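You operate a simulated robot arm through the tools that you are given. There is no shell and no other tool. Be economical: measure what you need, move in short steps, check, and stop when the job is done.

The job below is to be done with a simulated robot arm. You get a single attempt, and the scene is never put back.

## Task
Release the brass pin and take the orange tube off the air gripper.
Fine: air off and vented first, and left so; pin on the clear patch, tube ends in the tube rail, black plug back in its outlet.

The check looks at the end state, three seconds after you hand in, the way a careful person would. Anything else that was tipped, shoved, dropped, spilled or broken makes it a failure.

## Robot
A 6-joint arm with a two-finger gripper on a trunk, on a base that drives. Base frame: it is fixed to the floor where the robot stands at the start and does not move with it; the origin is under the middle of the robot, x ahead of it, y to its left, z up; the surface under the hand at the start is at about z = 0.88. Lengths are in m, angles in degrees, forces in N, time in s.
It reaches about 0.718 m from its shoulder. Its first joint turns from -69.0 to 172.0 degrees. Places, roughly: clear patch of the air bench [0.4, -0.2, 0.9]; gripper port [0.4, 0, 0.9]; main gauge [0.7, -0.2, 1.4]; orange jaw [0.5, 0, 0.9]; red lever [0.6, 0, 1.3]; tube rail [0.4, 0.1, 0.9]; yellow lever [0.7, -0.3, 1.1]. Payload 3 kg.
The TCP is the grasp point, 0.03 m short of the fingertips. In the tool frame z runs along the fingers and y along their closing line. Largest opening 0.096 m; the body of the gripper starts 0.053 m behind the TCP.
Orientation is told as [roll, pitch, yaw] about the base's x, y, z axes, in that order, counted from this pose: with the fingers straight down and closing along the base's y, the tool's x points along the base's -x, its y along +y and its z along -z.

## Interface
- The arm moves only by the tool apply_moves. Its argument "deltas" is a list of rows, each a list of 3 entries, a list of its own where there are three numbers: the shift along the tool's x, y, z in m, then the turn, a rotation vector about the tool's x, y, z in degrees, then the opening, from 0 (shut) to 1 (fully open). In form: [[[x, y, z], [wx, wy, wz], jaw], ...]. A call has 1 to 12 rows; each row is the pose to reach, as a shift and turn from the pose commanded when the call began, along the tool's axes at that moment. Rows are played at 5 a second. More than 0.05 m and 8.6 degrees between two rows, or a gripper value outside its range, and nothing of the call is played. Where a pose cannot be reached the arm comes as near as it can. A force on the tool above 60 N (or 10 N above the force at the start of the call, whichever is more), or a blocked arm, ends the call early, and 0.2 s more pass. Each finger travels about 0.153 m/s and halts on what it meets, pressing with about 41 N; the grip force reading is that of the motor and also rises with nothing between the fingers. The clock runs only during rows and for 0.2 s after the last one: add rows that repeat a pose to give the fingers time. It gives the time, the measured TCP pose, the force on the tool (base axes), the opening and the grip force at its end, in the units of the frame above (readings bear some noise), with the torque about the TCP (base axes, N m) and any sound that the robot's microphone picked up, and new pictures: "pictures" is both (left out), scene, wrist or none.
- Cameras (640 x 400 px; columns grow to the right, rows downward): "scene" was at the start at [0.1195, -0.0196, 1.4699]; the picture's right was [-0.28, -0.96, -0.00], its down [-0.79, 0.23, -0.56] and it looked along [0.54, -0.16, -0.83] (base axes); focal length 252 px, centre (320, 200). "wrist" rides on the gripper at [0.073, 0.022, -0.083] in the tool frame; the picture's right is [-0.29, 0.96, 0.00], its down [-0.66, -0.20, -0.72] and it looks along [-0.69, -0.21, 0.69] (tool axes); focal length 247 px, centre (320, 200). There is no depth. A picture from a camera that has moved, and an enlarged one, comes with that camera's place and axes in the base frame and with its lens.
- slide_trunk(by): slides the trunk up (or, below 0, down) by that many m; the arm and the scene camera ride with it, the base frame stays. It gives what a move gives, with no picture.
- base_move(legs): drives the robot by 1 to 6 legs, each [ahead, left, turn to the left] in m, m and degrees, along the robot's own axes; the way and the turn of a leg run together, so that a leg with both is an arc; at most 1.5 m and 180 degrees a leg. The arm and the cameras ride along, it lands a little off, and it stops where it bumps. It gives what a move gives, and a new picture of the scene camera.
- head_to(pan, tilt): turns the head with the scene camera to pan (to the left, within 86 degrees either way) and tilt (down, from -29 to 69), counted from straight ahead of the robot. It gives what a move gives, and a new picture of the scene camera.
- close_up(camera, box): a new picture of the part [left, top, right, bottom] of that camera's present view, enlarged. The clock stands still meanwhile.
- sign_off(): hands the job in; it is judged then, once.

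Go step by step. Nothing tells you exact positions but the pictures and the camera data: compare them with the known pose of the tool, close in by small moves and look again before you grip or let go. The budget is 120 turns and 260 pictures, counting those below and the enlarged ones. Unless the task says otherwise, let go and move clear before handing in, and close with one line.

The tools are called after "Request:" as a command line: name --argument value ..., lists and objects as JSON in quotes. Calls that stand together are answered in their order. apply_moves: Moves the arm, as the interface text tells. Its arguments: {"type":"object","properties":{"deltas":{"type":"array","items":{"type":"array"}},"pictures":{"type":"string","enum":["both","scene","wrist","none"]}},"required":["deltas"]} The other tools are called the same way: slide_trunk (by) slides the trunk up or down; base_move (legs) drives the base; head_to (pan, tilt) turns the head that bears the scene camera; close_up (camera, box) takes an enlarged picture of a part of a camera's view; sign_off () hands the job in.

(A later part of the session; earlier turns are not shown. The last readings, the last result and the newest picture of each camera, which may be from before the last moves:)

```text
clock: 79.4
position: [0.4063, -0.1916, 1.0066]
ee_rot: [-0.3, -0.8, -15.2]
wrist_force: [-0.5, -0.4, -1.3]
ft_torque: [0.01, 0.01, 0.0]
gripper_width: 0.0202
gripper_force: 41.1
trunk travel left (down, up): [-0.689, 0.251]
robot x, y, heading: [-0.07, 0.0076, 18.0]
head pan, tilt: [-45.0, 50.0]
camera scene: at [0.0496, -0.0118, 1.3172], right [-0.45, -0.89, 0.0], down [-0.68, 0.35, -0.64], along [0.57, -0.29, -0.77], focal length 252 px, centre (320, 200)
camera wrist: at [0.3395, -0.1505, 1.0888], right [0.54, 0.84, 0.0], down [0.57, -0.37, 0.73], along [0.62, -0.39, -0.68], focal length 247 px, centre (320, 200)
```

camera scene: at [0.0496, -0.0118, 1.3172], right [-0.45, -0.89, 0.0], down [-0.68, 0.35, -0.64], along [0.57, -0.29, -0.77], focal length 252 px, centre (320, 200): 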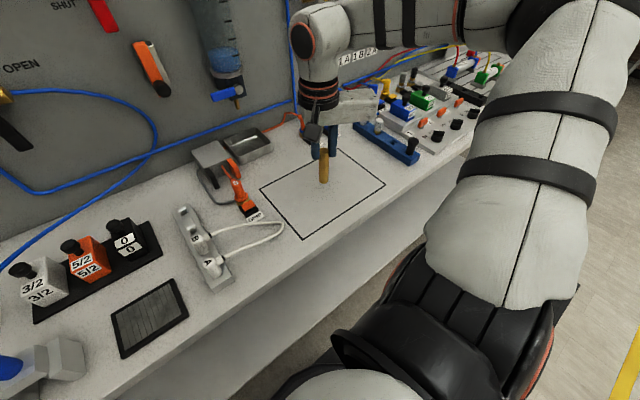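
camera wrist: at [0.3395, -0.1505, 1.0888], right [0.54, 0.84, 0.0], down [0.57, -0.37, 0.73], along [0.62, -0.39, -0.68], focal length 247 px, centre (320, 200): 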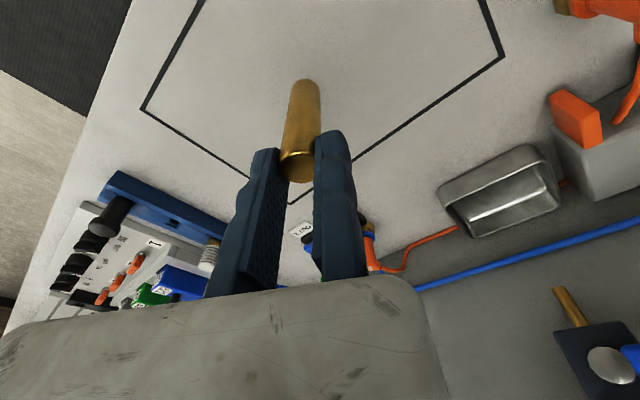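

The pin is over the patch. I'll lower in small steps until it touches.

Request:
apply_moves --deltas '[[[0, 0, 0.012], [0, 0, 0], 0.1], [[0, 0, 0.022], [0, 0, 0], 0.1], [[0, 0, 0.026], [0, 0, 0], 0.1], [[0, 0, 0.028], [0, 0, 0], 0.1]]' --pictures "none"

Request:
close_up --camera "scene" --box '[270, 110, 390, 210]'

```text
clock: 80.4
position: [0.4049, -0.1918, 0.9819]
ee_rot: [-0.1, -0.8, -15.4]
wrist_force: [0.2, 0.3, -1.4]
ft_torque: [-0.01, -0.01, -0.01]
gripper_width: 0.0204
gripper_force: 41.1
trunk travel left (down, up): [-0.689, 0.251]
robot x, y, heading: [-0.0654, 0.0083, 18.1]
head pan, tilt: [-45.0, 50.0]
```

```text
4.00 times, centred on (330, 160) of scene
camera zoom: at [0.0488, -0.0114, 1.3172], right [-0.45, -0.89, 0.0], down [-0.68, 0.35, -0.64], along [0.57, -0.29, -0.77], focal length 1006 px, centre (280, 360)
```

zoom: 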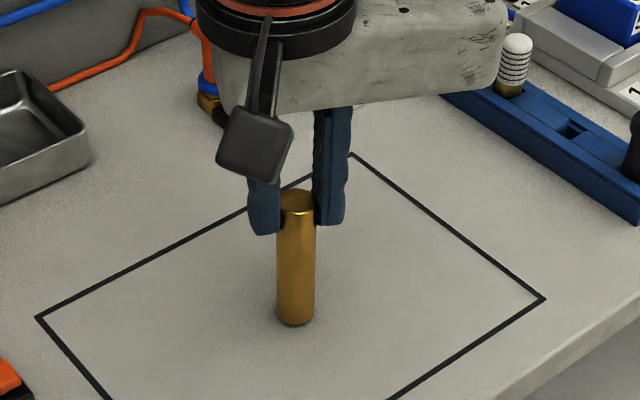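

Request:
apply_moves --deltas '[[[0, 0, 0.003], [0, 0, 0], 0.1], [[0, 0, 0.004], [0, 0, 0], 0.1]]' --pictures "none"

Request:
apply_moves --deltas '[[[0, 0, 0.001], [0, 0, 0], 0.1], [[0, 0, 0.002], [0, 0, 0], 0.1]]' --pictures "none"

```text
clock: 81.0
position: [0.4055, -0.1907, 0.9783]
ee_rot: [-0.2, -0.8, -15.4]
wrist_force: [-0.6, -0.1, -1.4]
ft_torque: [0.02, 0.01, -0.01]
gripper_width: 0.0204
gripper_force: 40.8
trunk travel left (down, up): [-0.689, 0.251]
robot x, y, heading: [-0.0677, 0.0059, 18.0]
head pan, tilt: [-45.0, 50.0]
```

```text
clock: 81.6
position: [0.4041, -0.1917, 0.9788]
ee_rot: [-0.1, -1.0, -15.3]
wrist_force: [3.8, -1.5, 12.3]
ft_torque: [-0.29, -0.3, 0.01]
gripper_width: 0.0203
gripper_force: 41.0
trunk travel left (down, up): [-0.689, 0.251]
robot x, y, heading: [-0.069, 0.0087, 17.8]
head pan, tilt: [-45.0, 50.0]
```

Contact felt (12 N). I'll ease off 1 mm, open, move the fixed finger off the pin, and rise.

Request:
apply_moves --deltas '[[[0, 0, -0.0012], [0, 0, 0], 0.1], [[0, 0, -0.0012], [0, 0, 0], 0.24], [[0, 0, -0.0012], [0, 0, 0], 0.35], [[0, 0.004, -0.0012], [0, 0, 0], 0.45], [[0, 0.004, -0.0012], [0, 0, 0], 0.5]]' --pictures "none"

Request:
close_up --camera "scene" --box '[270, 110, 390, 210]'

```text
clock: 82.8
position: [0.4049, -0.1863, 0.9762]
ee_rot: [-0.1, -0.8, -15.2]
wrist_force: [-0.3, -0.5, -0.6]
ft_torque: [0.0, 0.01, 0.01]
gripper_width: 0.0481
gripper_force: 0.1
trunk travel left (down, up): [-0.689, 0.251]
robot x, y, heading: [-0.0654, 0.0071, 18.0]
head pan, tilt: [-45.0, 50.0]
```

```text
4.00 times, centred on (330, 160) of scene
camera zoom: at [0.0482, -0.0115, 1.3173], right [-0.45, -0.89, 0.0], down [-0.68, 0.35, -0.64], along [0.57, -0.29, -0.77], focal length 1006 px, centre (280, 360)
```

zoom: 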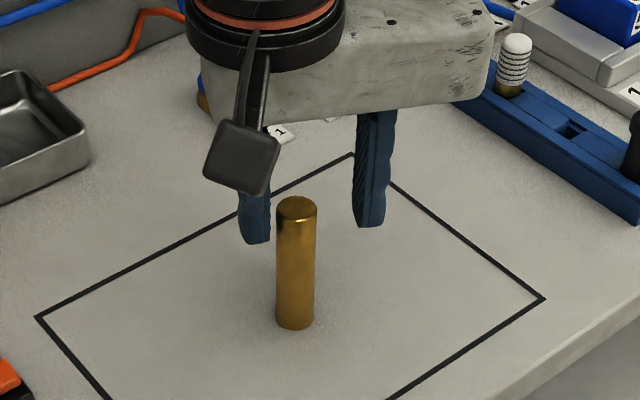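

The pin stands alone on the patch. I'll rise clear and inspect the OUT 1 and GRIP connectors.

Request:
apply_moves --deltas '[[[0, 0, -0.03], [0, 0, 0], 0.5], [[0, 0, -0.07], [0, 0, 0], 0.5], [[0, 0, -0.11], [0, 0, 0], 0.5], [[0, 0, -0.15], [0, 0, 0], 0.5]]' --pictures "wrist"

Request:
head_to --pan -32 --tilt 42

Request:
close_up --camera "scene" --box '[300, 140, 460, 240]'

```text
clock: 83.8
position: [0.4045, -0.1838, 1.1275]
ee_rot: [-0.2, -0.9, -15.4]
wrist_force: [0.1, 0.1, 0.7]
ft_torque: [0.04, -0.02, -0.03]
gripper_width: 0.048
gripper_force: 0.0
trunk travel left (down, up): [-0.689, 0.251]
robot x, y, heading: [-0.0668, 0.0082, 17.8]
head pan, tilt: [-45.0, 50.0]
camera wrist: at [0.3376, -0.1431, 1.2098], right [0.54, 0.84, 0.0], down [0.57, -0.36, 0.73], along [0.62, -0.39, -0.68], focal length 247 px, centre (320, 200)
```

wrist: 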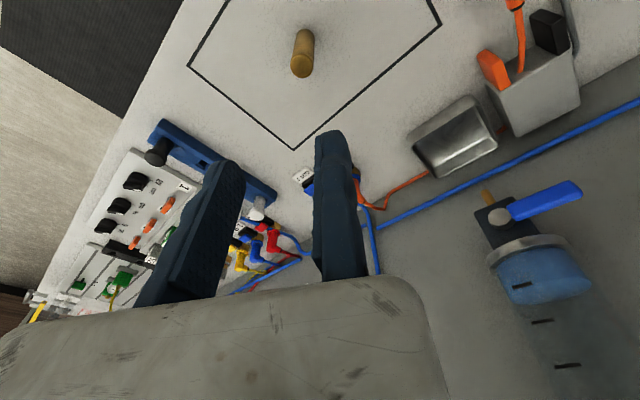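

```text
clock: 84.6
position: [0.4059, -0.1849, 1.1256]
ee_rot: [-0.3, -0.8, -15.3]
wrist_force: [0.0, -0.2, 0.7]
ft_torque: [0.01, -0.05, -0.01]
gripper_width: 0.0481
gripper_force: 0.1
trunk travel left (down, up): [-0.689, 0.251]
robot x, y, heading: [-0.0713, 0.007, 18.0]
head pan, tilt: [-32.0, 42.0]
camera scene: at [0.061, 0.0033, 1.3284], right [-0.24, -0.97, 0.0], down [-0.65, 0.16, -0.74], along [0.72, -0.18, -0.67], focal length 252 px, centre (320, 200)
```

scene: 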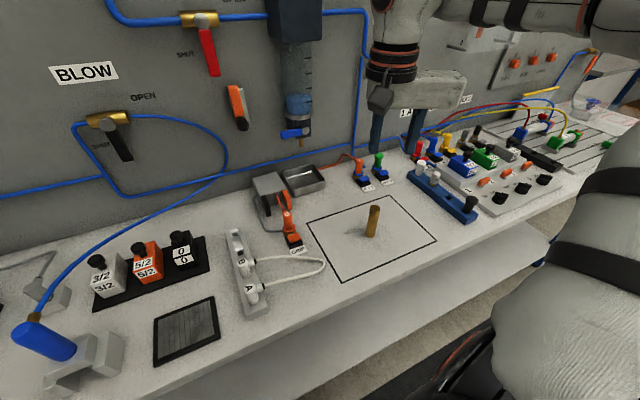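

```text
4.00 times, centred on (380, 190) of scene
camera zoom: at [0.061, 0.0033, 1.3284], right [-0.24, -0.97, 0.0], down [-0.65, 0.16, -0.74], along [0.72, -0.18, -0.67], focal length 1006 px, centre (80, 240)
```

zoom: 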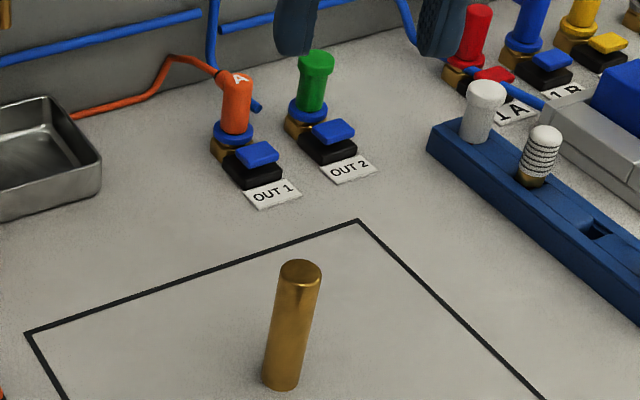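

Pin is standing well. OUT 1's plug is at ≈(0.60, -0.24) with a blue release paddle in front of it at ≈(0.553, -0.239, 0.92). I'll drive a bit forward-right and turn so this is in the arm's good zone.

Request:
base_move --legs '[[0.04, -0.139, 0], [0, 0, 12]]'

```text
clock: 86.7
position: [0.5159, -0.2054, 1.1278]
ee_rot: [-0.3, -0.8, -3.4]
wrist_force: [0.1, -0.5, -0.4]
ft_torque: [-0.01, -0.03, 0.0]
gripper_width: 0.0482
gripper_force: 0.1
trunk travel left (down, up): [-0.689, 0.251]
robot x, y, heading: [0.0135, -0.1125, 30.1]
head pan, tilt: [-32.0, 42.0]
camera scene: at [0.1413, -0.0929, 1.3285], right [-0.04, -1.0, 0.0], down [-0.67, 0.03, -0.74], along [0.74, -0.03, -0.67], focal length 252 px, centre (320, 200)
```

scene: 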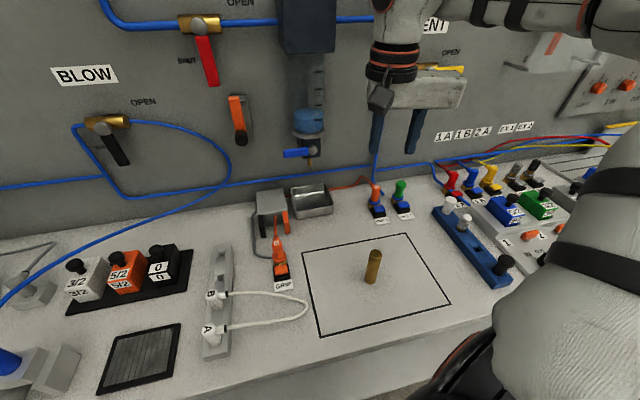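

Request:
apply_moves --deltas '[[[-0.01, -0.01, 0.01], [0, 0, -7], 0.3], [[-0.02, -0.02, 0.03], [0, 0, -14.8], 0], [[-0.03, -0.0317, 0.06], [0, 0, -14.8], 0], [[-0.03, -0.0317, 0.09], [0, 0, -14.8], 0], [[-0.03, -0.0317, 0.09], [0, 0, -14.8], 0]]' --pictures "wrist"

Request:
close_up --camera "scene" --box '[330, 120, 450, 220]'

```text
clock: 87.9
position: [0.5465, -0.2382, 1.0404]
ee_rot: [-0.4, -0.8, 11.3]
wrist_force: [0.5, 0.8, 0.3]
ft_torque: [0.0, -0.02, 0.03]
gripper_width: 0.0001
gripper_force: 33.2
trunk travel left (down, up): [-0.689, 0.251]
robot x, y, heading: [0.0121, -0.1166, 29.9]
head pan, tilt: [-32.0, 42.0]
camera wrist: at [0.468, -0.2309, 1.1217], right [0.1, 1.0, 0.0], down [0.68, -0.07, 0.73], along [0.73, -0.07, -0.68], focal length 247 px, centre (320, 200)
```

wrist: 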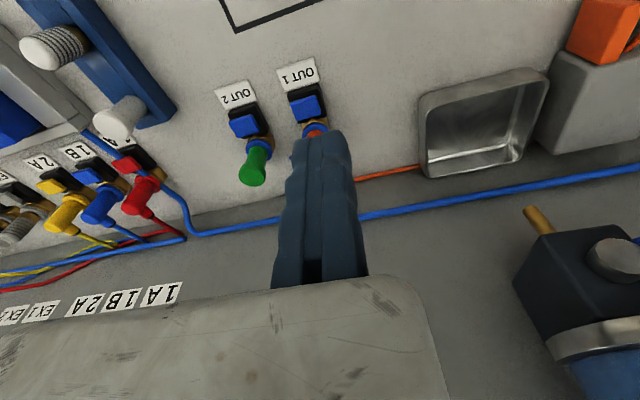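

```text
4.00 times, centred on (390, 170) of scene
camera zoom: at [0.1407, -0.0928, 1.3286], right [-0.04, -1.0, 0.0], down [-0.67, 0.02, -0.74], along [0.74, -0.03, -0.67], focal length 1006 px, centre (40, 320)
```

zoom: 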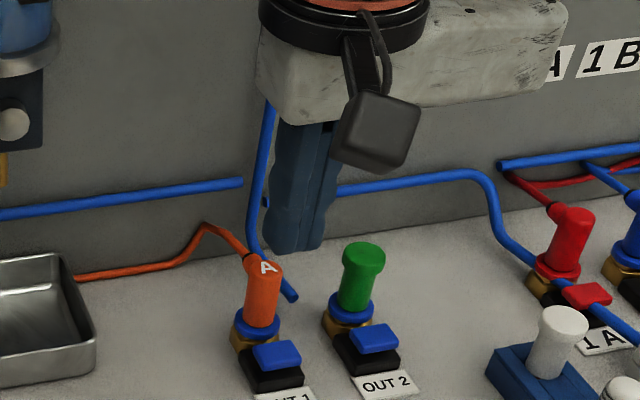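

The paddle is about 3 cm further in and 1.5 cm right of the tip. I'll shift over it and lower to just above.

Request:
apply_moves --deltas '[[[-0.012, -0.01, 0.02], [0, 0, 0], 0], [[-0.023, -0.0195, 0.045], [0, 0, 0], 0], [[-0.023, -0.0195, 0.075], [0, 0, 0], 0]]' --pictures "none"

Request:
close_up --camera "wrist" --box '[220, 60, 420, 185]'

Request:
close_up --camera "scene" --box '[330, 140, 450, 240]'

```text
clock: 88.7
position: [0.5727, -0.2535, 0.9628]
ee_rot: [-0.4, -0.7, 11.3]
wrist_force: [0.6, -0.1, -0.2]
ft_torque: [0.0, 0.02, -0.03]
gripper_width: 0.0
gripper_force: 33.3
trunk travel left (down, up): [-0.689, 0.251]
robot x, y, heading: [0.0143, -0.1122, 30.2]
head pan, tilt: [-32.0, 42.0]
```

```text
3.20 times, centred on (320, 122) of wrist
camera zoom: at [0.4943, -0.246, 1.0446], right [0.1, 1.0, 0.0], down [0.68, -0.07, 0.73], along [0.73, -0.07, -0.68], focal length 790 px, centre (320, 448)
```

zoom: 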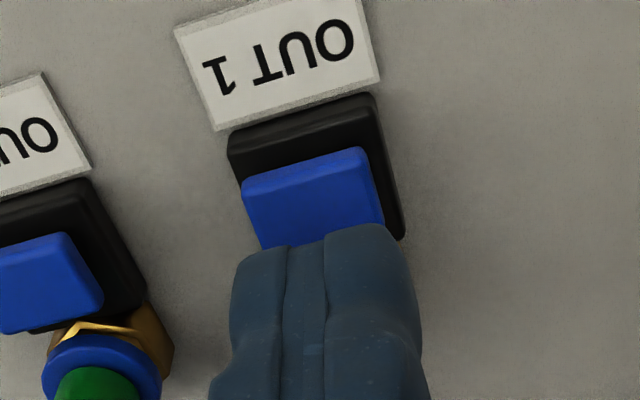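

```text
4.00 times, centred on (390, 190) of scene
camera zoom: at [0.1417, -0.0929, 1.3285], right [-0.04, -1.0, 0.0], down [-0.67, 0.03, -0.74], along [0.74, -0.03, -0.67], focal length 1006 px, centre (40, 240)
```

zoom: 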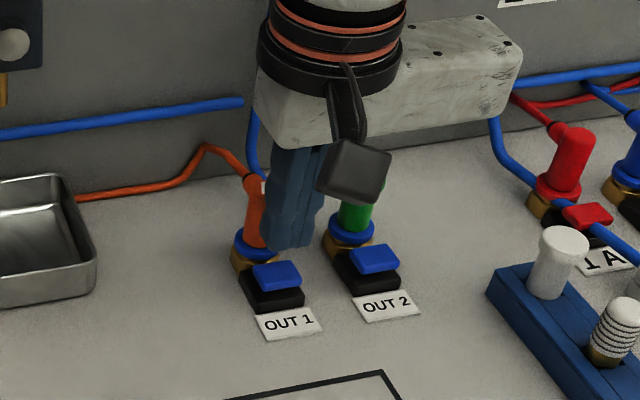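

The tip is right above the paddle. I'll press down gently and watch the force.

Request:
apply_moves --deltas '[[[0, 0, 0.012], [0, 0, 0], 0], [[0, 0, 0.02], [0, 0, 0], 0], [[0, 0, 0.026], [0, 0, 0], 0]]' --pictures "none"

Request:
close_up --camera "scene" --box '[330, 140, 450, 240]'

```text
clock: 89.5
position: [0.5727, -0.2531, 0.9376]
ee_rot: [-0.5, -0.7, 11.3]
wrist_force: [-0.8, -0.1, -0.2]
ft_torque: [-0.03, 0.02, 0.0]
gripper_width: 0.0
gripper_force: 33.0
trunk travel left (down, up): [-0.689, 0.251]
robot x, y, heading: [0.0119, -0.112, 30.0]
head pan, tilt: [-32.0, 42.0]
```

```text
4.00 times, centred on (390, 190) of scene
camera zoom: at [0.1415, -0.0928, 1.3285], right [-0.04, -1.0, 0.0], down [-0.67, 0.02, -0.74], along [0.74, -0.03, -0.67], focal length 1006 px, centre (40, 240)
```

zoom: 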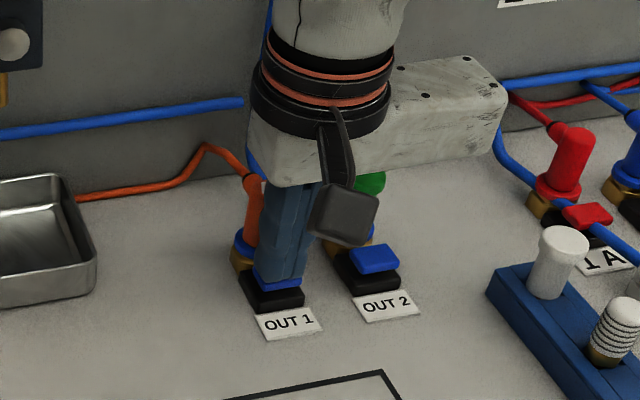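

Request:
apply_moves --deltas '[[[0, 0, 0.004], [0, 0, 0], 0], [[0, 0, 0.007], [0, 0, 0], 0], [[0, 0, 0.01], [0, 0, 0], 0]]' --pictures "none"

Request:
close_up --camera "scene" --box '[330, 140, 450, 240]'

```text
clock: 90.3
position: [0.5726, -0.2546, 0.9281]
ee_rot: [-0.4, -0.8, 11.5]
wrist_force: [-1.0, 0.1, 3.6]
ft_torque: [0.02, 0.08, -0.02]
gripper_width: 0.006
gripper_force: 33.2
trunk travel left (down, up): [-0.689, 0.251]
robot x, y, heading: [0.0162, -0.1193, 30.2]
head pan, tilt: [-32.0, 42.0]
heard: click
```

```text
4.00 times, centred on (390, 190) of scene
camera zoom: at [0.1398, -0.0926, 1.3287], right [-0.04, -1.0, 0.0], down [-0.67, 0.02, -0.74], along [0.74, -0.03, -0.67], focal length 1006 px, centre (40, 240)
```

zoom: 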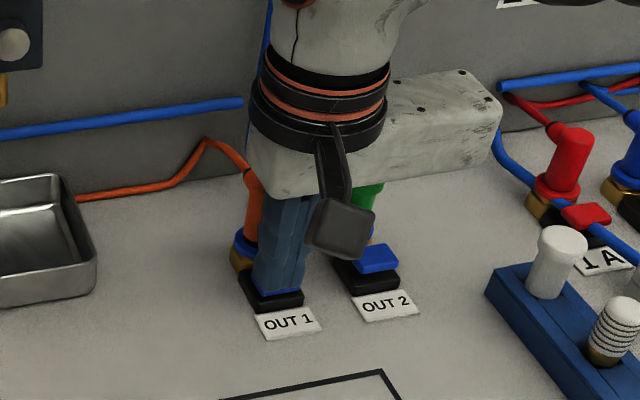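

A click. I'll go up and see whether the release latched or the plug loosened.

Request:
apply_moves --deltas '[[[0, 0, -0.03], [0, 0, 0], 0], [[0.01, 0, -0.06], [0, 0, 0], 0], [[0.01, 0, -0.09], [0, 0, 0], 0]]' --pictures "none"

Request:
close_up --camera "scene" --box '[330, 140, 450, 240]'

Request:
close_up --camera "wrist" --box '[200, 40, 440, 190]'

```text
clock: 91.1
position: [0.5617, -0.254, 1.0144]
ee_rot: [-0.3, -0.7, 11.3]
wrist_force: [0.9, 0.3, 0.5]
ft_torque: [0.0, 0.01, 0.05]
gripper_width: 0.0
gripper_force: 33.0
trunk travel left (down, up): [-0.689, 0.251]
robot x, y, heading: [0.0127, -0.1127, 29.9]
head pan, tilt: [-32.0, 42.0]
```

```text
4.00 times, centred on (390, 190) of scene
camera zoom: at [0.1412, -0.0921, 1.3284], right [-0.04, -1.0, 0.0], down [-0.67, 0.02, -0.74], along [0.74, -0.03, -0.67], focal length 1006 px, centre (40, 240)
```

zoom: 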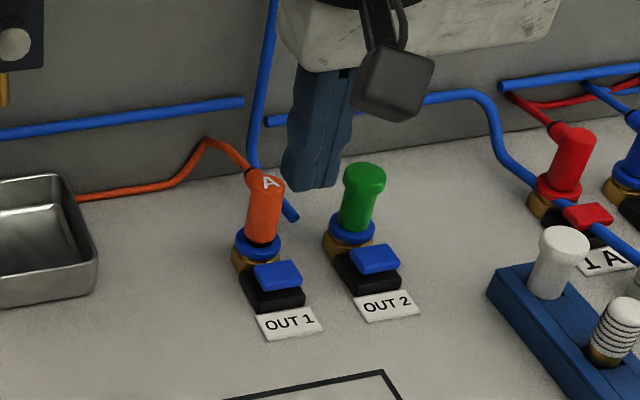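

```text
2.67 times, centred on (320, 115) of wrist
camera zoom: at [0.484, -0.247, 1.0972], right [0.1, 1.0, 0.0], down [0.68, -0.06, 0.73], along [0.73, -0.07, -0.68], focal length 659 px, centre (320, 427)
```

zoom: 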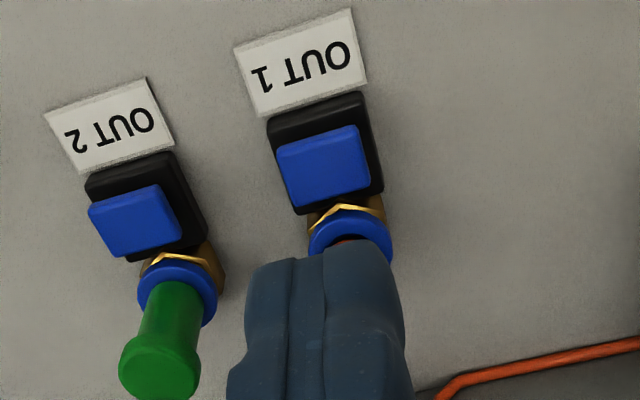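

The plug has popped up a few millimetres after the click, so the paddle works as a one-push release. Now I'll position the open fingers around plug A (≈0.598, -0.247).

Request:
apply_moves --deltas '[[[-0.017, 0.008, 0], [0, 0, 0], 0.2], [[-0.034, 0.0157, 0], [0, 0, 0], 0.38], [[-0.034, 0.0157, 0.005], [0, 0, 0], 0.38]]' --pictures "none"

Request:
close_up --camera "wrist" --box '[200, 40, 440, 190]'

Request:
close_up --camera "scene" --box '[330, 140, 450, 240]'

```text
clock: 91.9
position: [0.5773, -0.2316, 1.0113]
ee_rot: [-0.5, -0.9, 11.2]
wrist_force: [0.3, -0.3, 0.5]
ft_torque: [-0.01, 0.0, -0.01]
gripper_width: 0.0367
gripper_force: 0.0
out of reach, approached as far as the arm can: row 1, 2, 3
trunk travel left (down, up): [-0.689, 0.251]
robot x, y, heading: [0.0124, -0.1178, 29.9]
head pan, tilt: [-32.0, 42.0]
```

```text
2.67 times, centred on (320, 115) of wrist
camera zoom: at [0.4985, -0.2237, 1.0935], right [0.1, 0.99, 0.0], down [0.67, -0.07, 0.73], along [0.73, -0.08, -0.68], focal length 659 px, centre (320, 427)
```

zoom: 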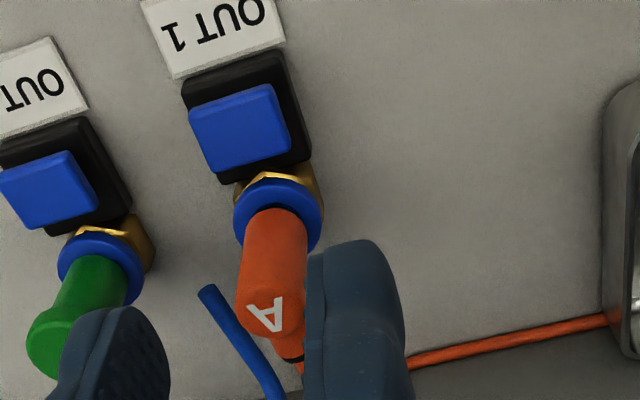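

```text
4.00 times, centred on (390, 190) of scene
camera zoom: at [0.1413, -0.0934, 1.3285], right [-0.04, -1.0, 0.0], down [-0.67, 0.03, -0.74], along [0.74, -0.03, -0.67], focal length 1006 px, centre (40, 240)
```

zoom: 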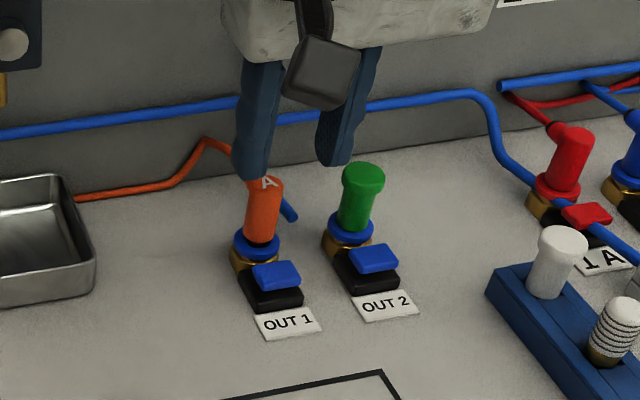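

I need a few more degrees of base turn for reach. I'll raise slightly and turn left by 8°.

Request:
apply_moves --deltas '[[[0.005, 0, -0.02], [0, 0, 0], 0.38], [[0.01, 0, -0.04], [0, 0, 0], 0.38]]' --pictures "none"

Request:
base_move --legs '[[0, 0, 8]]'

```text
clock: 92.5
position: [0.5661, -0.233, 1.0523]
ee_rot: [-0.5, -0.8, 11.3]
wrist_force: [-0.2, -0.5, 0.4]
ft_torque: [-0.02, -0.01, 0.02]
gripper_width: 0.0365
gripper_force: 0.0
trunk travel left (down, up): [-0.689, 0.251]
robot x, y, heading: [0.0138, -0.1146, 29.7]
head pan, tilt: [-32.0, 42.0]
```

```text
clock: 93.5
position: [0.574, -0.1616, 1.0544]
ee_rot: [-0.2, -1.2, 19.2]
wrist_force: [-1.0, -0.8, 0.1]
ft_torque: [-0.02, 0.02, 0.02]
gripper_width: 0.0363
gripper_force: 0.1
trunk travel left (down, up): [-0.689, 0.251]
robot x, y, heading: [0.0128, -0.1141, 38.0]
head pan, tilt: [-32.0, 42.0]
camera scene: at [0.131, -0.0834, 1.3293], right [0.1, -0.99, -0.01], down [-0.66, -0.06, -0.75], along [0.74, 0.08, -0.67], focal length 252 px, centre (320, 200)
```

scene: 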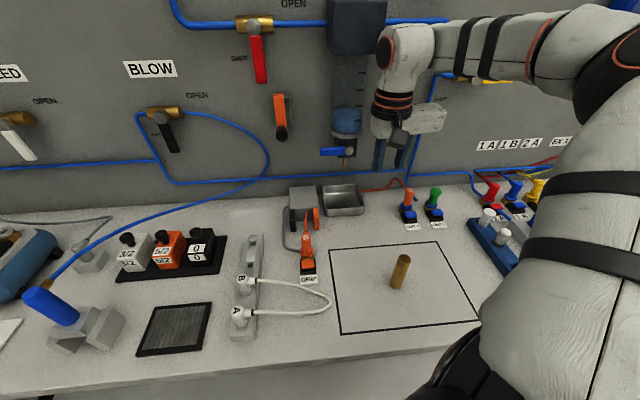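

Request:
apply_moves --deltas '[[[0.002, -0.035, 0], [0, 0, 4], 0.38], [[0.0051, -0.0738, 0.01], [0, 0, 7.9], 0.38], [[0.0051, -0.0738, 0.04], [0, 0, 7.9], 0.38], [[0.0051, -0.0738, 0.045], [0, 0, 7.9], 0.38]]' --pictures "none"

Request:
close_up --camera "wrist" --box '[200, 40, 440, 190]'

Request:
close_up --camera "scene" --box '[350, 140, 470, 240]'

```text
clock: 94.5
position: [0.599, -0.2264, 1.0064]
ee_rot: [-0.2, -1.0, 11.3]
wrist_force: [0.1, -0.4, 0.3]
ft_torque: [0.01, 0.0, -0.02]
gripper_width: 0.0366
gripper_force: 0.2
trunk travel left (down, up): [-0.689, 0.251]
robot x, y, heading: [0.0157, -0.1114, 37.7]
head pan, tilt: [-32.0, 42.0]
```

```text
2.67 times, centred on (320, 115) of wrist
camera zoom: at [0.5207, -0.22, 1.0885], right [0.1, 0.99, 0.0], down [0.68, -0.07, 0.73], along [0.73, -0.07, -0.68], focal length 659 px, centre (320, 427)
```

zoom: 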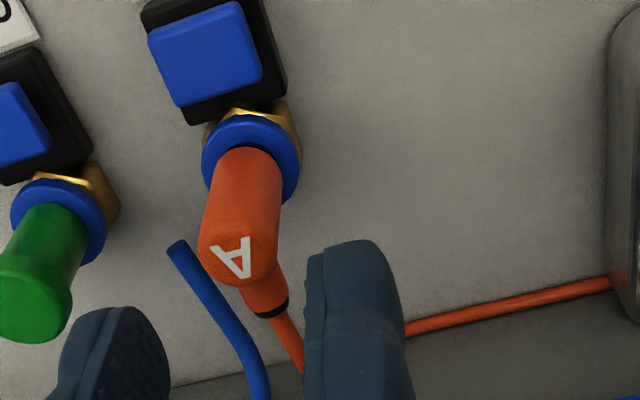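

```text
4.00 times, centred on (410, 190) of scene
camera zoom: at [0.1374, -0.0767, 1.3285], right [0.1, -0.99, 0.0], down [-0.67, -0.07, -0.74], along [0.74, 0.08, -0.67], focal length 1006 px, centre (-40, 240)
```

zoom: 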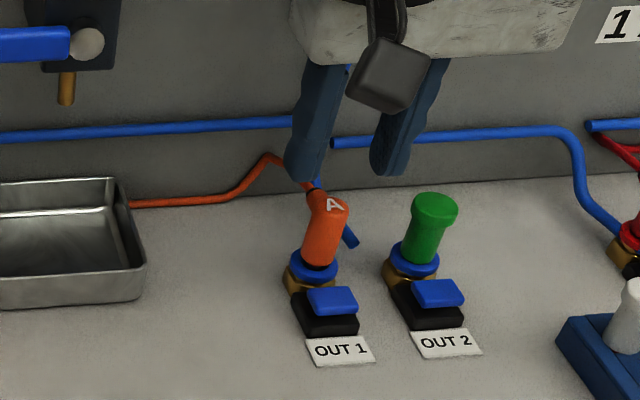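

The boot and tube go straight back from the plug, so the left finger is clear. I'll shift slightly and descend around the plug.

Request:
apply_moves --deltas '[[[0.004, -0.004, 0], [0, 0, 0], 0.38], [[0.004, -0.004, 0.03], [0, 0, 0], 0.38], [[0.004, -0.004, 0.054], [0, 0, 0], 0.38]]' --pictures "none"

Request:
close_up --camera "wrist" --box '[200, 40, 440, 190]'

Request:
close_up --camera "scene" --box '[350, 140, 470, 240]'

```text
clock: 95.3
position: [0.5958, -0.2318, 0.9538]
ee_rot: [-0.3, -1.0, 11.3]
wrist_force: [-0.4, -0.4, -0.7]
ft_torque: [-0.03, 0.02, 0.01]
gripper_width: 0.0366
gripper_force: 0.0
trunk travel left (down, up): [-0.689, 0.251]
robot x, y, heading: [0.0153, -0.1135, 38.0]
head pan, tilt: [-32.0, 42.0]
```

```text
2.67 times, centred on (320, 115) of wrist
camera zoom: at [0.5181, -0.225, 1.0356], right [0.1, 0.99, 0.0], down [0.68, -0.07, 0.73], along [0.73, -0.07, -0.68], focal length 659 px, centre (320, 427)
```

zoom: 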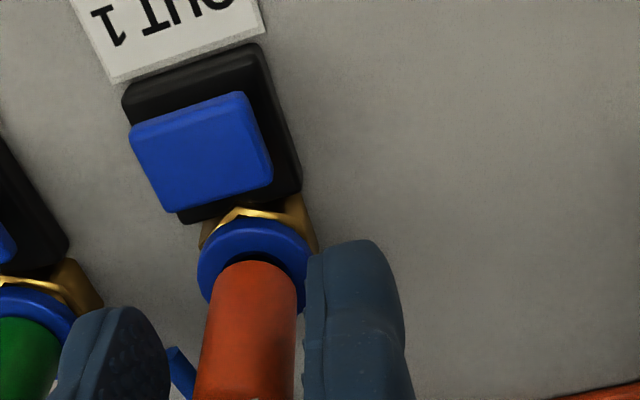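

```text
4.00 times, centred on (410, 190) of scene
camera zoom: at [0.137, -0.0757, 1.3285], right [0.1, -0.99, 0.0], down [-0.67, -0.07, -0.74], along [0.74, 0.08, -0.67], focal length 1006 px, centre (-40, 240)
```

zoom: 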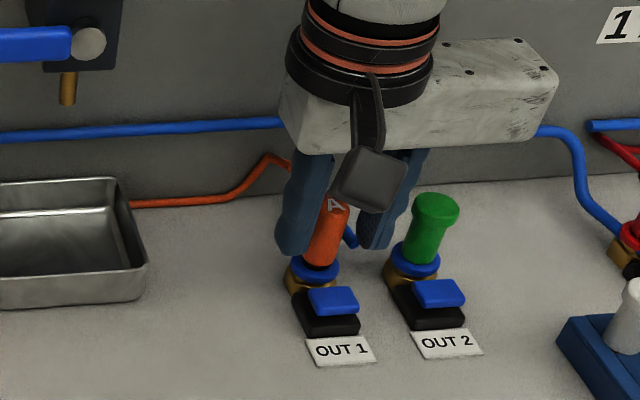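

The plug is cleanly between the pads. Close and lift straight up.

Request:
apply_moves --deltas '[[[0, 0, 0], [0, 0, 0], 0.3], [[0, 0, 0], [0, 0, 0], 0.1], [[0, 0, 0], [0, 0, 0], 0.1], [[0, 0, -0.015], [0, 0, 0], 0.1], [[0, 0, -0.04], [0, 0, 0], 0.1], [[0, 0, -0.07], [0, 0, 0], 0.1]]' --pictures "none"

Request:
close_up --camera "scene" --box '[270, 110, 470, 240]'

Request:
close_up --camera "wrist" --box '[200, 40, 440, 190]'

```text
clock: 96.7
position: [0.5946, -0.2309, 1.0238]
ee_rot: [-0.1, -0.9, 11.4]
wrist_force: [-0.2, 0.4, -1.0]
ft_torque: [0.03, 0.02, 0.01]
gripper_width: 0.0173
gripper_force: 40.5
trunk travel left (down, up): [-0.689, 0.251]
robot x, y, heading: [0.0136, -0.1151, 38.1]
head pan, tilt: [-32.0, 42.0]
```

```text
3.08 times, centred on (370, 175) of scene
camera zoom: at [0.1363, -0.0759, 1.3285], right [0.1, -0.99, 0.0], down [-0.67, -0.07, -0.74], along [0.74, 0.08, -0.67], focal length 774 px, centre (166, 277)
```

zoom: 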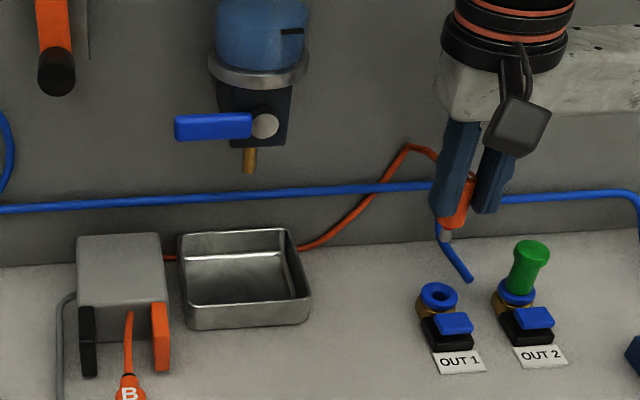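

```text
2.67 times, centred on (320, 115) of wrist
camera zoom: at [0.5162, -0.2245, 1.106], right [0.1, 0.99, 0.0], down [0.68, -0.07, 0.73], along [0.73, -0.07, -0.68], focal length 659 px, centre (320, 427)
```

zoom: 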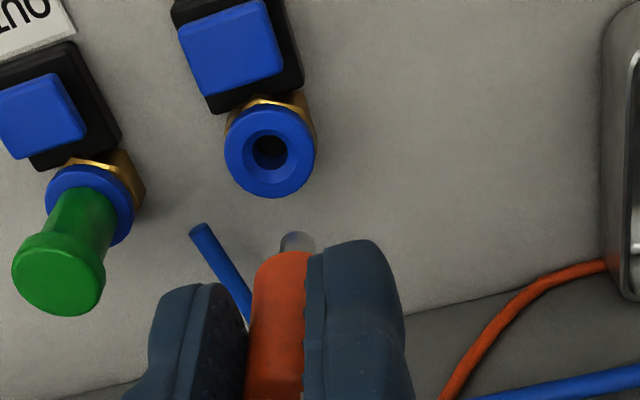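

Plug A is out cleanly. I'll lift more and drive left so that the tube rail comes into the arm's good zone.

Request:
apply_moves --deltas '[[[0.02, 0, -0.03], [0, 0, 0], 0.1], [[0.04, 0, -0.06], [0, 0, 0], 0.1]]' --pictures "none"

Request:
base_move --legs '[[0.07, 0.258, 2]]'

```text
clock: 97.3
position: [0.5505, -0.2373, 1.084]
ee_rot: [-0.3, -0.9, 11.3]
wrist_force: [-0.3, 0.1, 0.0]
ft_torque: [0.01, -0.03, 0.02]
gripper_width: 0.0173
gripper_force: 40.4
trunk travel left (down, up): [-0.689, 0.251]
robot x, y, heading: [0.0113, -0.116, 37.7]
head pan, tilt: [-32.0, 42.0]
```

```text
clock: 99.2
position: [0.4471, 0.0292, 1.0829]
ee_rot: [-0.3, -0.8, 13.4]
wrist_force: [-0.1, -0.3, 0.2]
ft_torque: [0.03, 0.0, 0.01]
gripper_width: 0.0173
gripper_force: 41.0
trunk travel left (down, up): [-0.689, 0.251]
robot x, y, heading: [-0.0964, 0.1303, 39.7]
head pan, tilt: [-32.0, 42.0]
camera scene: at [0.0254, 0.176, 1.3285], right [0.14, -0.99, 0.0], down [-0.66, -0.09, -0.74], along [0.74, 0.1, -0.67], focal length 252 px, centre (320, 200)
```

scene: 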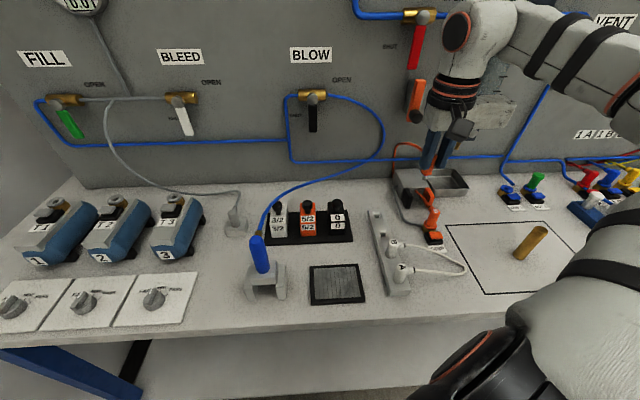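

Request:
close_up --camera "scene" --box '[350, 190, 470, 300]'

Request:
close_up --camera "wrist" --box '[0, 0, 640, 400]'

```text
3.64 times, centred on (410, 245) of scene
camera zoom: at [0.0254, 0.176, 1.3285], right [0.14, -0.99, 0.0], down [-0.66, -0.09, -0.74], along [0.74, 0.1, -0.67], focal length 915 px, centre (-7, 36)
```

zoom: 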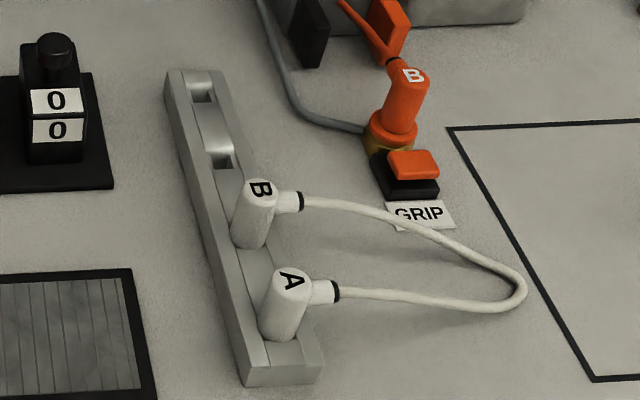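

```text
1.00 times, centred on (320, 200) of wrist (not enlarged: the box is as wide or as high as the picture)
camera zoom: at [0.3681, 0.0328, 1.1647], right [0.06, 1.0, 0.0], down [0.68, -0.04, 0.73], along [0.73, -0.05, -0.68], focal length 247 px, centre (320, 200)
```

zoom: 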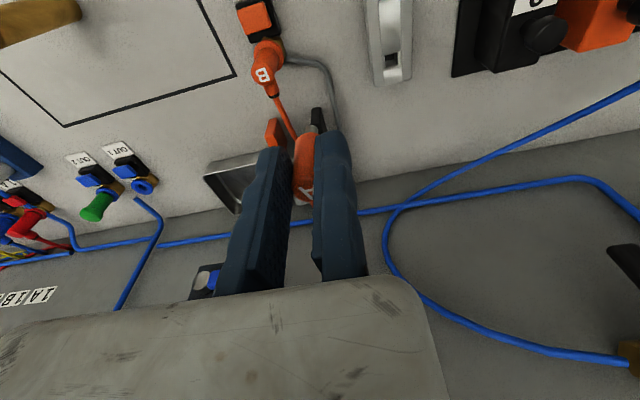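

I can see the rail with its two free square holes; the rearmost is at ≈(0.462, 0.096). I'll bring plug A above it.

Request:
apply_moves --deltas '[[[-0.014, 0.035, 0], [0, 0, 1], 0.1], [[-0.028, 0.07, 0], [0, 0, 2], 0.1], [[-0.028, 0.07, 0.04], [0, 0, 2], 0.1], [[-0.028, 0.07, 0.08], [0, 0, 2], 0.1], [[-0.028, 0.07, 0.08], [0, 0, 2], 0.1]]' --pictures "none"

Request:
close_up --camera "wrist" --box '[200, 40, 440, 190]'

Request:
close_up --camera "scene" --box '[330, 140, 450, 260]'

```text
clock: 100.4
position: [0.4611, 0.1039, 1.0007]
ee_rot: [-0.3, -0.9, 11.4]
wrist_force: [0.4, 0.7, -1.3]
ft_torque: [0.07, -0.02, 0.02]
gripper_width: 0.0174
gripper_force: 41.2
trunk travel left (down, up): [-0.689, 0.251]
robot x, y, heading: [-0.0984, 0.1301, 39.8]
head pan, tilt: [-32.0, 42.0]
```

```text
2.67 times, centred on (320, 115) of wrist
camera zoom: at [0.382, 0.1108, 1.0835], right [0.1, 1.0, 0.0], down [0.68, -0.07, 0.73], along [0.73, -0.07, -0.68], focal length 659 px, centre (320, 427)
```

zoom: 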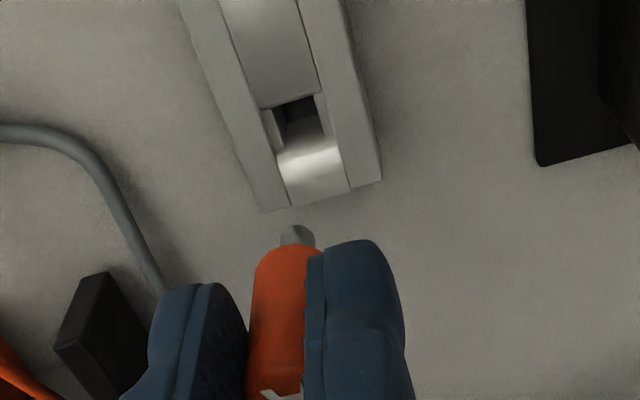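

```text
3.33 times, centred on (390, 200) of scene
camera zoom: at [0.0245, 0.1759, 1.3286], right [0.14, -0.99, 0.0], down [-0.66, -0.09, -0.74], along [0.74, 0.1, -0.67], focal length 839 px, centre (87, 200)
```

zoom: 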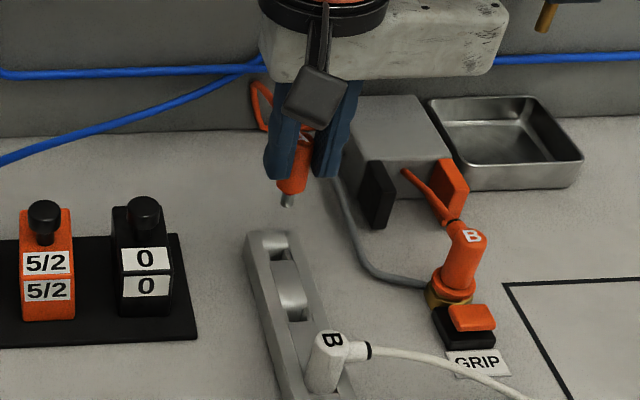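

I'll zoom in on the rail holes to see their true shape before inserting.

Request:
close_up --camera "wrist" --box '[270, 40, 350, 120]'

Request:
close_up --camera "scene" --box '[355, 190, 415, 240]'

```text
5.00 times, centred on (310, 80) of wrist
camera zoom: at [0.382, 0.1108, 1.0835], right [0.1, 1.0, 0.0], down [0.68, -0.07, 0.73], along [0.73, -0.07, -0.68], focal length 1235 px, centre (370, 800)
```

zoom: 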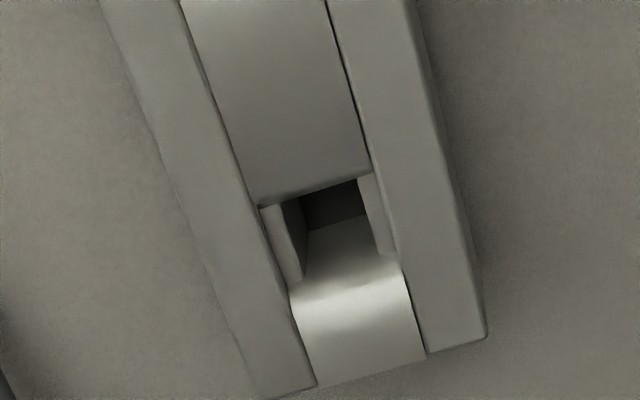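

```text
8.00 times, centred on (385, 215) of scene
camera zoom: at [0.0245, 0.1759, 1.3286], right [0.14, -0.99, 0.0], down [-0.66, -0.09, -0.74], along [0.74, 0.1, -0.67], focal length 2013 px, centre (-200, 80)
```

zoom: 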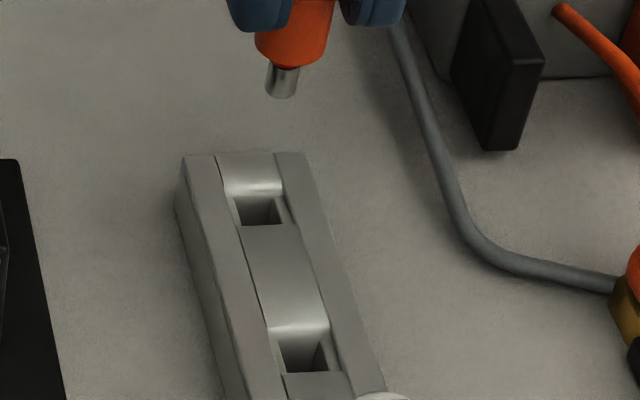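

Now the square holes are clear; plug A's stub is about 8 mm too far back. I'll correct and lower to just above the hole.

Request:
apply_moves --deltas '[[[0.008, 0.0032, 0], [0, 0, 0], 0.1], [[0.008, 0.0032, 0.025], [0, 0, 0], 0.1], [[0.008, 0.0032, 0.028], [0, 0, 0], 0.1]]' --pictures "none"

Request:
close_up --camera "wrist" --box '[260, 60, 360, 160]'

Request:
close_up --camera "scene" --box '[355, 190, 415, 240]'

```text
clock: 101.2
position: [0.4513, 0.1048, 0.9749]
ee_rot: [-0.4, -1.0, 11.4]
wrist_force: [0.4, 0.1, -0.6]
ft_torque: [0.02, 0.01, 0.0]
gripper_width: 0.0175
gripper_force: 40.9
trunk travel left (down, up): [-0.689, 0.251]
robot x, y, heading: [-0.0989, 0.131, 39.7]
head pan, tilt: [-32.0, 42.0]
```

```text
4.00 times, centred on (310, 110) of wrist
camera zoom: at [0.3735, 0.1122, 1.0573], right [0.1, 1.0, 0.0], down [0.68, -0.07, 0.73], along [0.73, -0.07, -0.68], focal length 988 px, centre (360, 560)
```

zoom: 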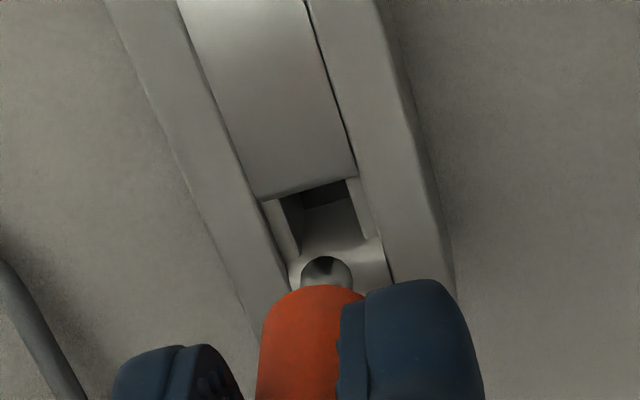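

```text
8.00 times, centred on (385, 215) of scene
camera zoom: at [0.0249, 0.1761, 1.3285], right [0.14, -0.99, 0.0], down [-0.66, -0.09, -0.74], along [0.74, 0.1, -0.67], focal length 2013 px, centre (-200, 80)
```

zoom: 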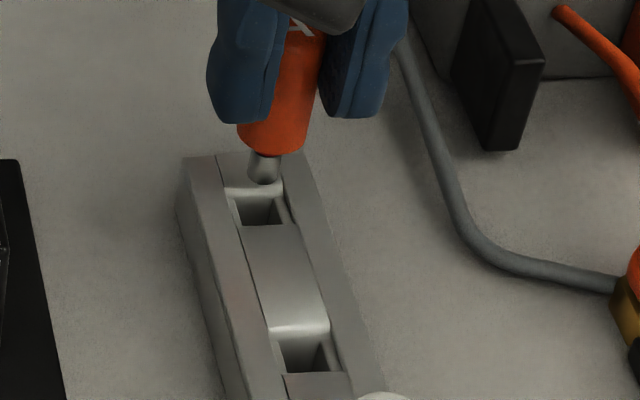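

Projection says it lands in the hole. I'll descend in small steps watching the force.

Request:
apply_moves --deltas '[[[0, 0, 0.008], [0, 0, 0], 0.1], [[0, 0, 0.014], [0, 0, 0], 0.1], [[0, 0, 0.018], [0, 0, 0], 0.1]]' --pictures "none"

Request:
close_up --camera "scene" --box '[355, 190, 415, 240]'

Request:
close_up --camera "wrist" --box '[260, 60, 360, 160]'

```text
clock: 102.0
position: [0.4485, 0.1036, 0.9609]
ee_rot: [-0.3, -1.4, 11.4]
wrist_force: [3.3, -0.4, 37.2]
ft_torque: [-0.09, -0.88, 0.0]
gripper_width: 0.0183
gripper_force: 41.1
trunk travel left (down, up): [-0.689, 0.251]
robot x, y, heading: [-0.0988, 0.135, 39.7]
head pan, tilt: [-32.0, 42.0]
```

```text
8.00 times, centred on (385, 215) of scene
camera zoom: at [0.0184, 0.1765, 1.3295], right [0.14, -0.99, 0.0], down [-0.66, -0.09, -0.75], along [0.74, 0.1, -0.67], focal length 2013 px, centre (-200, 80)
```

zoom: 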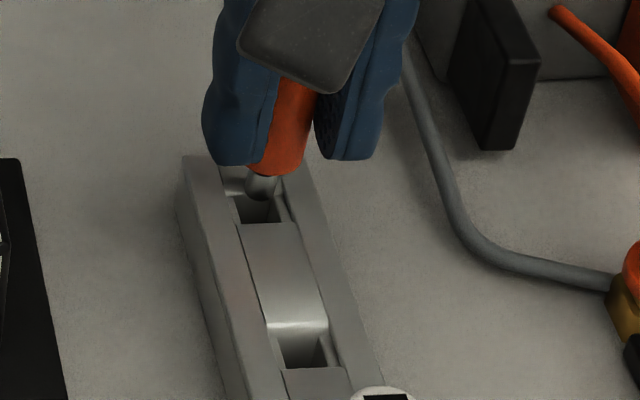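

```text
4.00 times, centred on (310, 110) of wrist
camera zoom: at [0.3695, 0.1115, 1.0426], right [0.1, 1.0, 0.0], down [0.67, -0.07, 0.74], along [0.74, -0.07, -0.67], focal length 988 px, centre (360, 560)
```

zoom: 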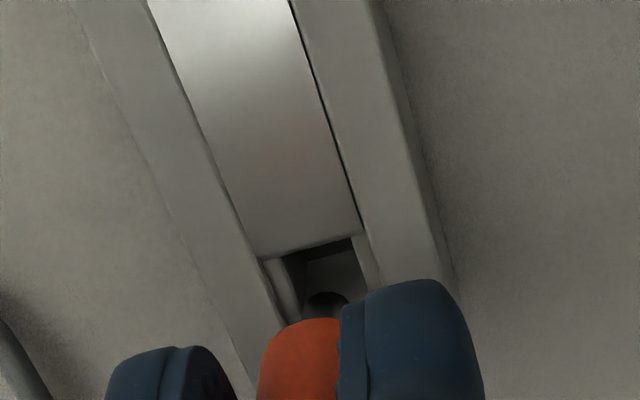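

It is resting on the hole's back lip; I'll ease up, shift 6 mm toward the robot and try again.

Request:
apply_moves --deltas '[[[0, 0, -0.01], [0, 0, 0], 0.1], [[0.006, 0, -0.01], [0, 0, 0], 0.1], [[0.006, 0, -0.003], [0, 0, 0], 0.1], [[0.006, 0, 0.002], [0, 0, 0], 0.1], [[0.006, 0, 0.006], [0, 0, 0], 0.1]]' --pictures "none"

Request:
close_up --camera "scene" --box '[355, 190, 415, 240]'

```text
clock: 103.2
position: [0.4459, 0.103, 0.9505]
ee_rot: [-0.3, -0.8, 11.3]
wrist_force: [-0.4, 2.2, -1.3]
ft_torque: [0.12, 0.04, 0.02]
gripper_width: 0.017
gripper_force: 40.8
trunk travel left (down, up): [-0.689, 0.251]
robot x, y, heading: [-0.096, 0.1341, 40.2]
head pan, tilt: [-32.0, 42.0]
```

```text
8.00 times, centred on (385, 215) of scene
camera zoom: at [0.0252, 0.1765, 1.3284], right [0.14, -0.99, 0.0], down [-0.66, -0.09, -0.74], along [0.74, 0.1, -0.67], focal length 2013 px, centre (-200, 80)
```

zoom: 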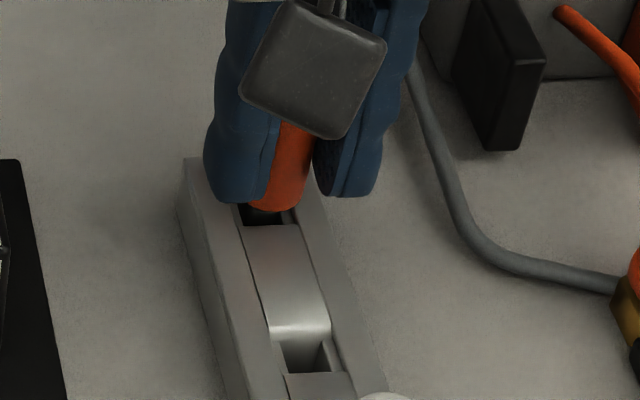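

It slid in. I'll continue down until it seats.

Request:
apply_moves --deltas '[[[0, 0, 0.004], [0, 0, 0], 0.1], [[0, 0, 0.008], [0, 0, 0], 0.1], [[0, 0, 0.011], [0, 0, 0], 0.1]]' --pictures "none"

Request:
close_up --camera "scene" --box '[355, 190, 415, 240]'

```text
clock: 104.0
position: [0.4461, 0.1032, 0.9437]
ee_rot: [-0.2, -1.4, 11.4]
wrist_force: [9.2, -1.0, 31.0]
ft_torque: [-0.24, -0.47, 0.02]
gripper_width: 0.0178
gripper_force: 40.8
trunk travel left (down, up): [-0.689, 0.251]
robot x, y, heading: [-0.0943, 0.1333, 39.7]
head pan, tilt: [-32.0, 42.0]
```

```text
8.00 times, centred on (385, 215) of scene
camera zoom: at [0.0216, 0.1762, 1.3295], right [0.14, -0.99, 0.0], down [-0.66, -0.09, -0.75], along [0.74, 0.1, -0.67], focal length 2013 px, centre (-200, 80)
```

zoom: 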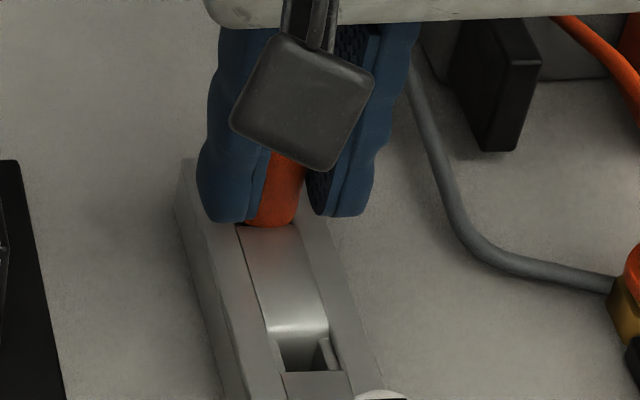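

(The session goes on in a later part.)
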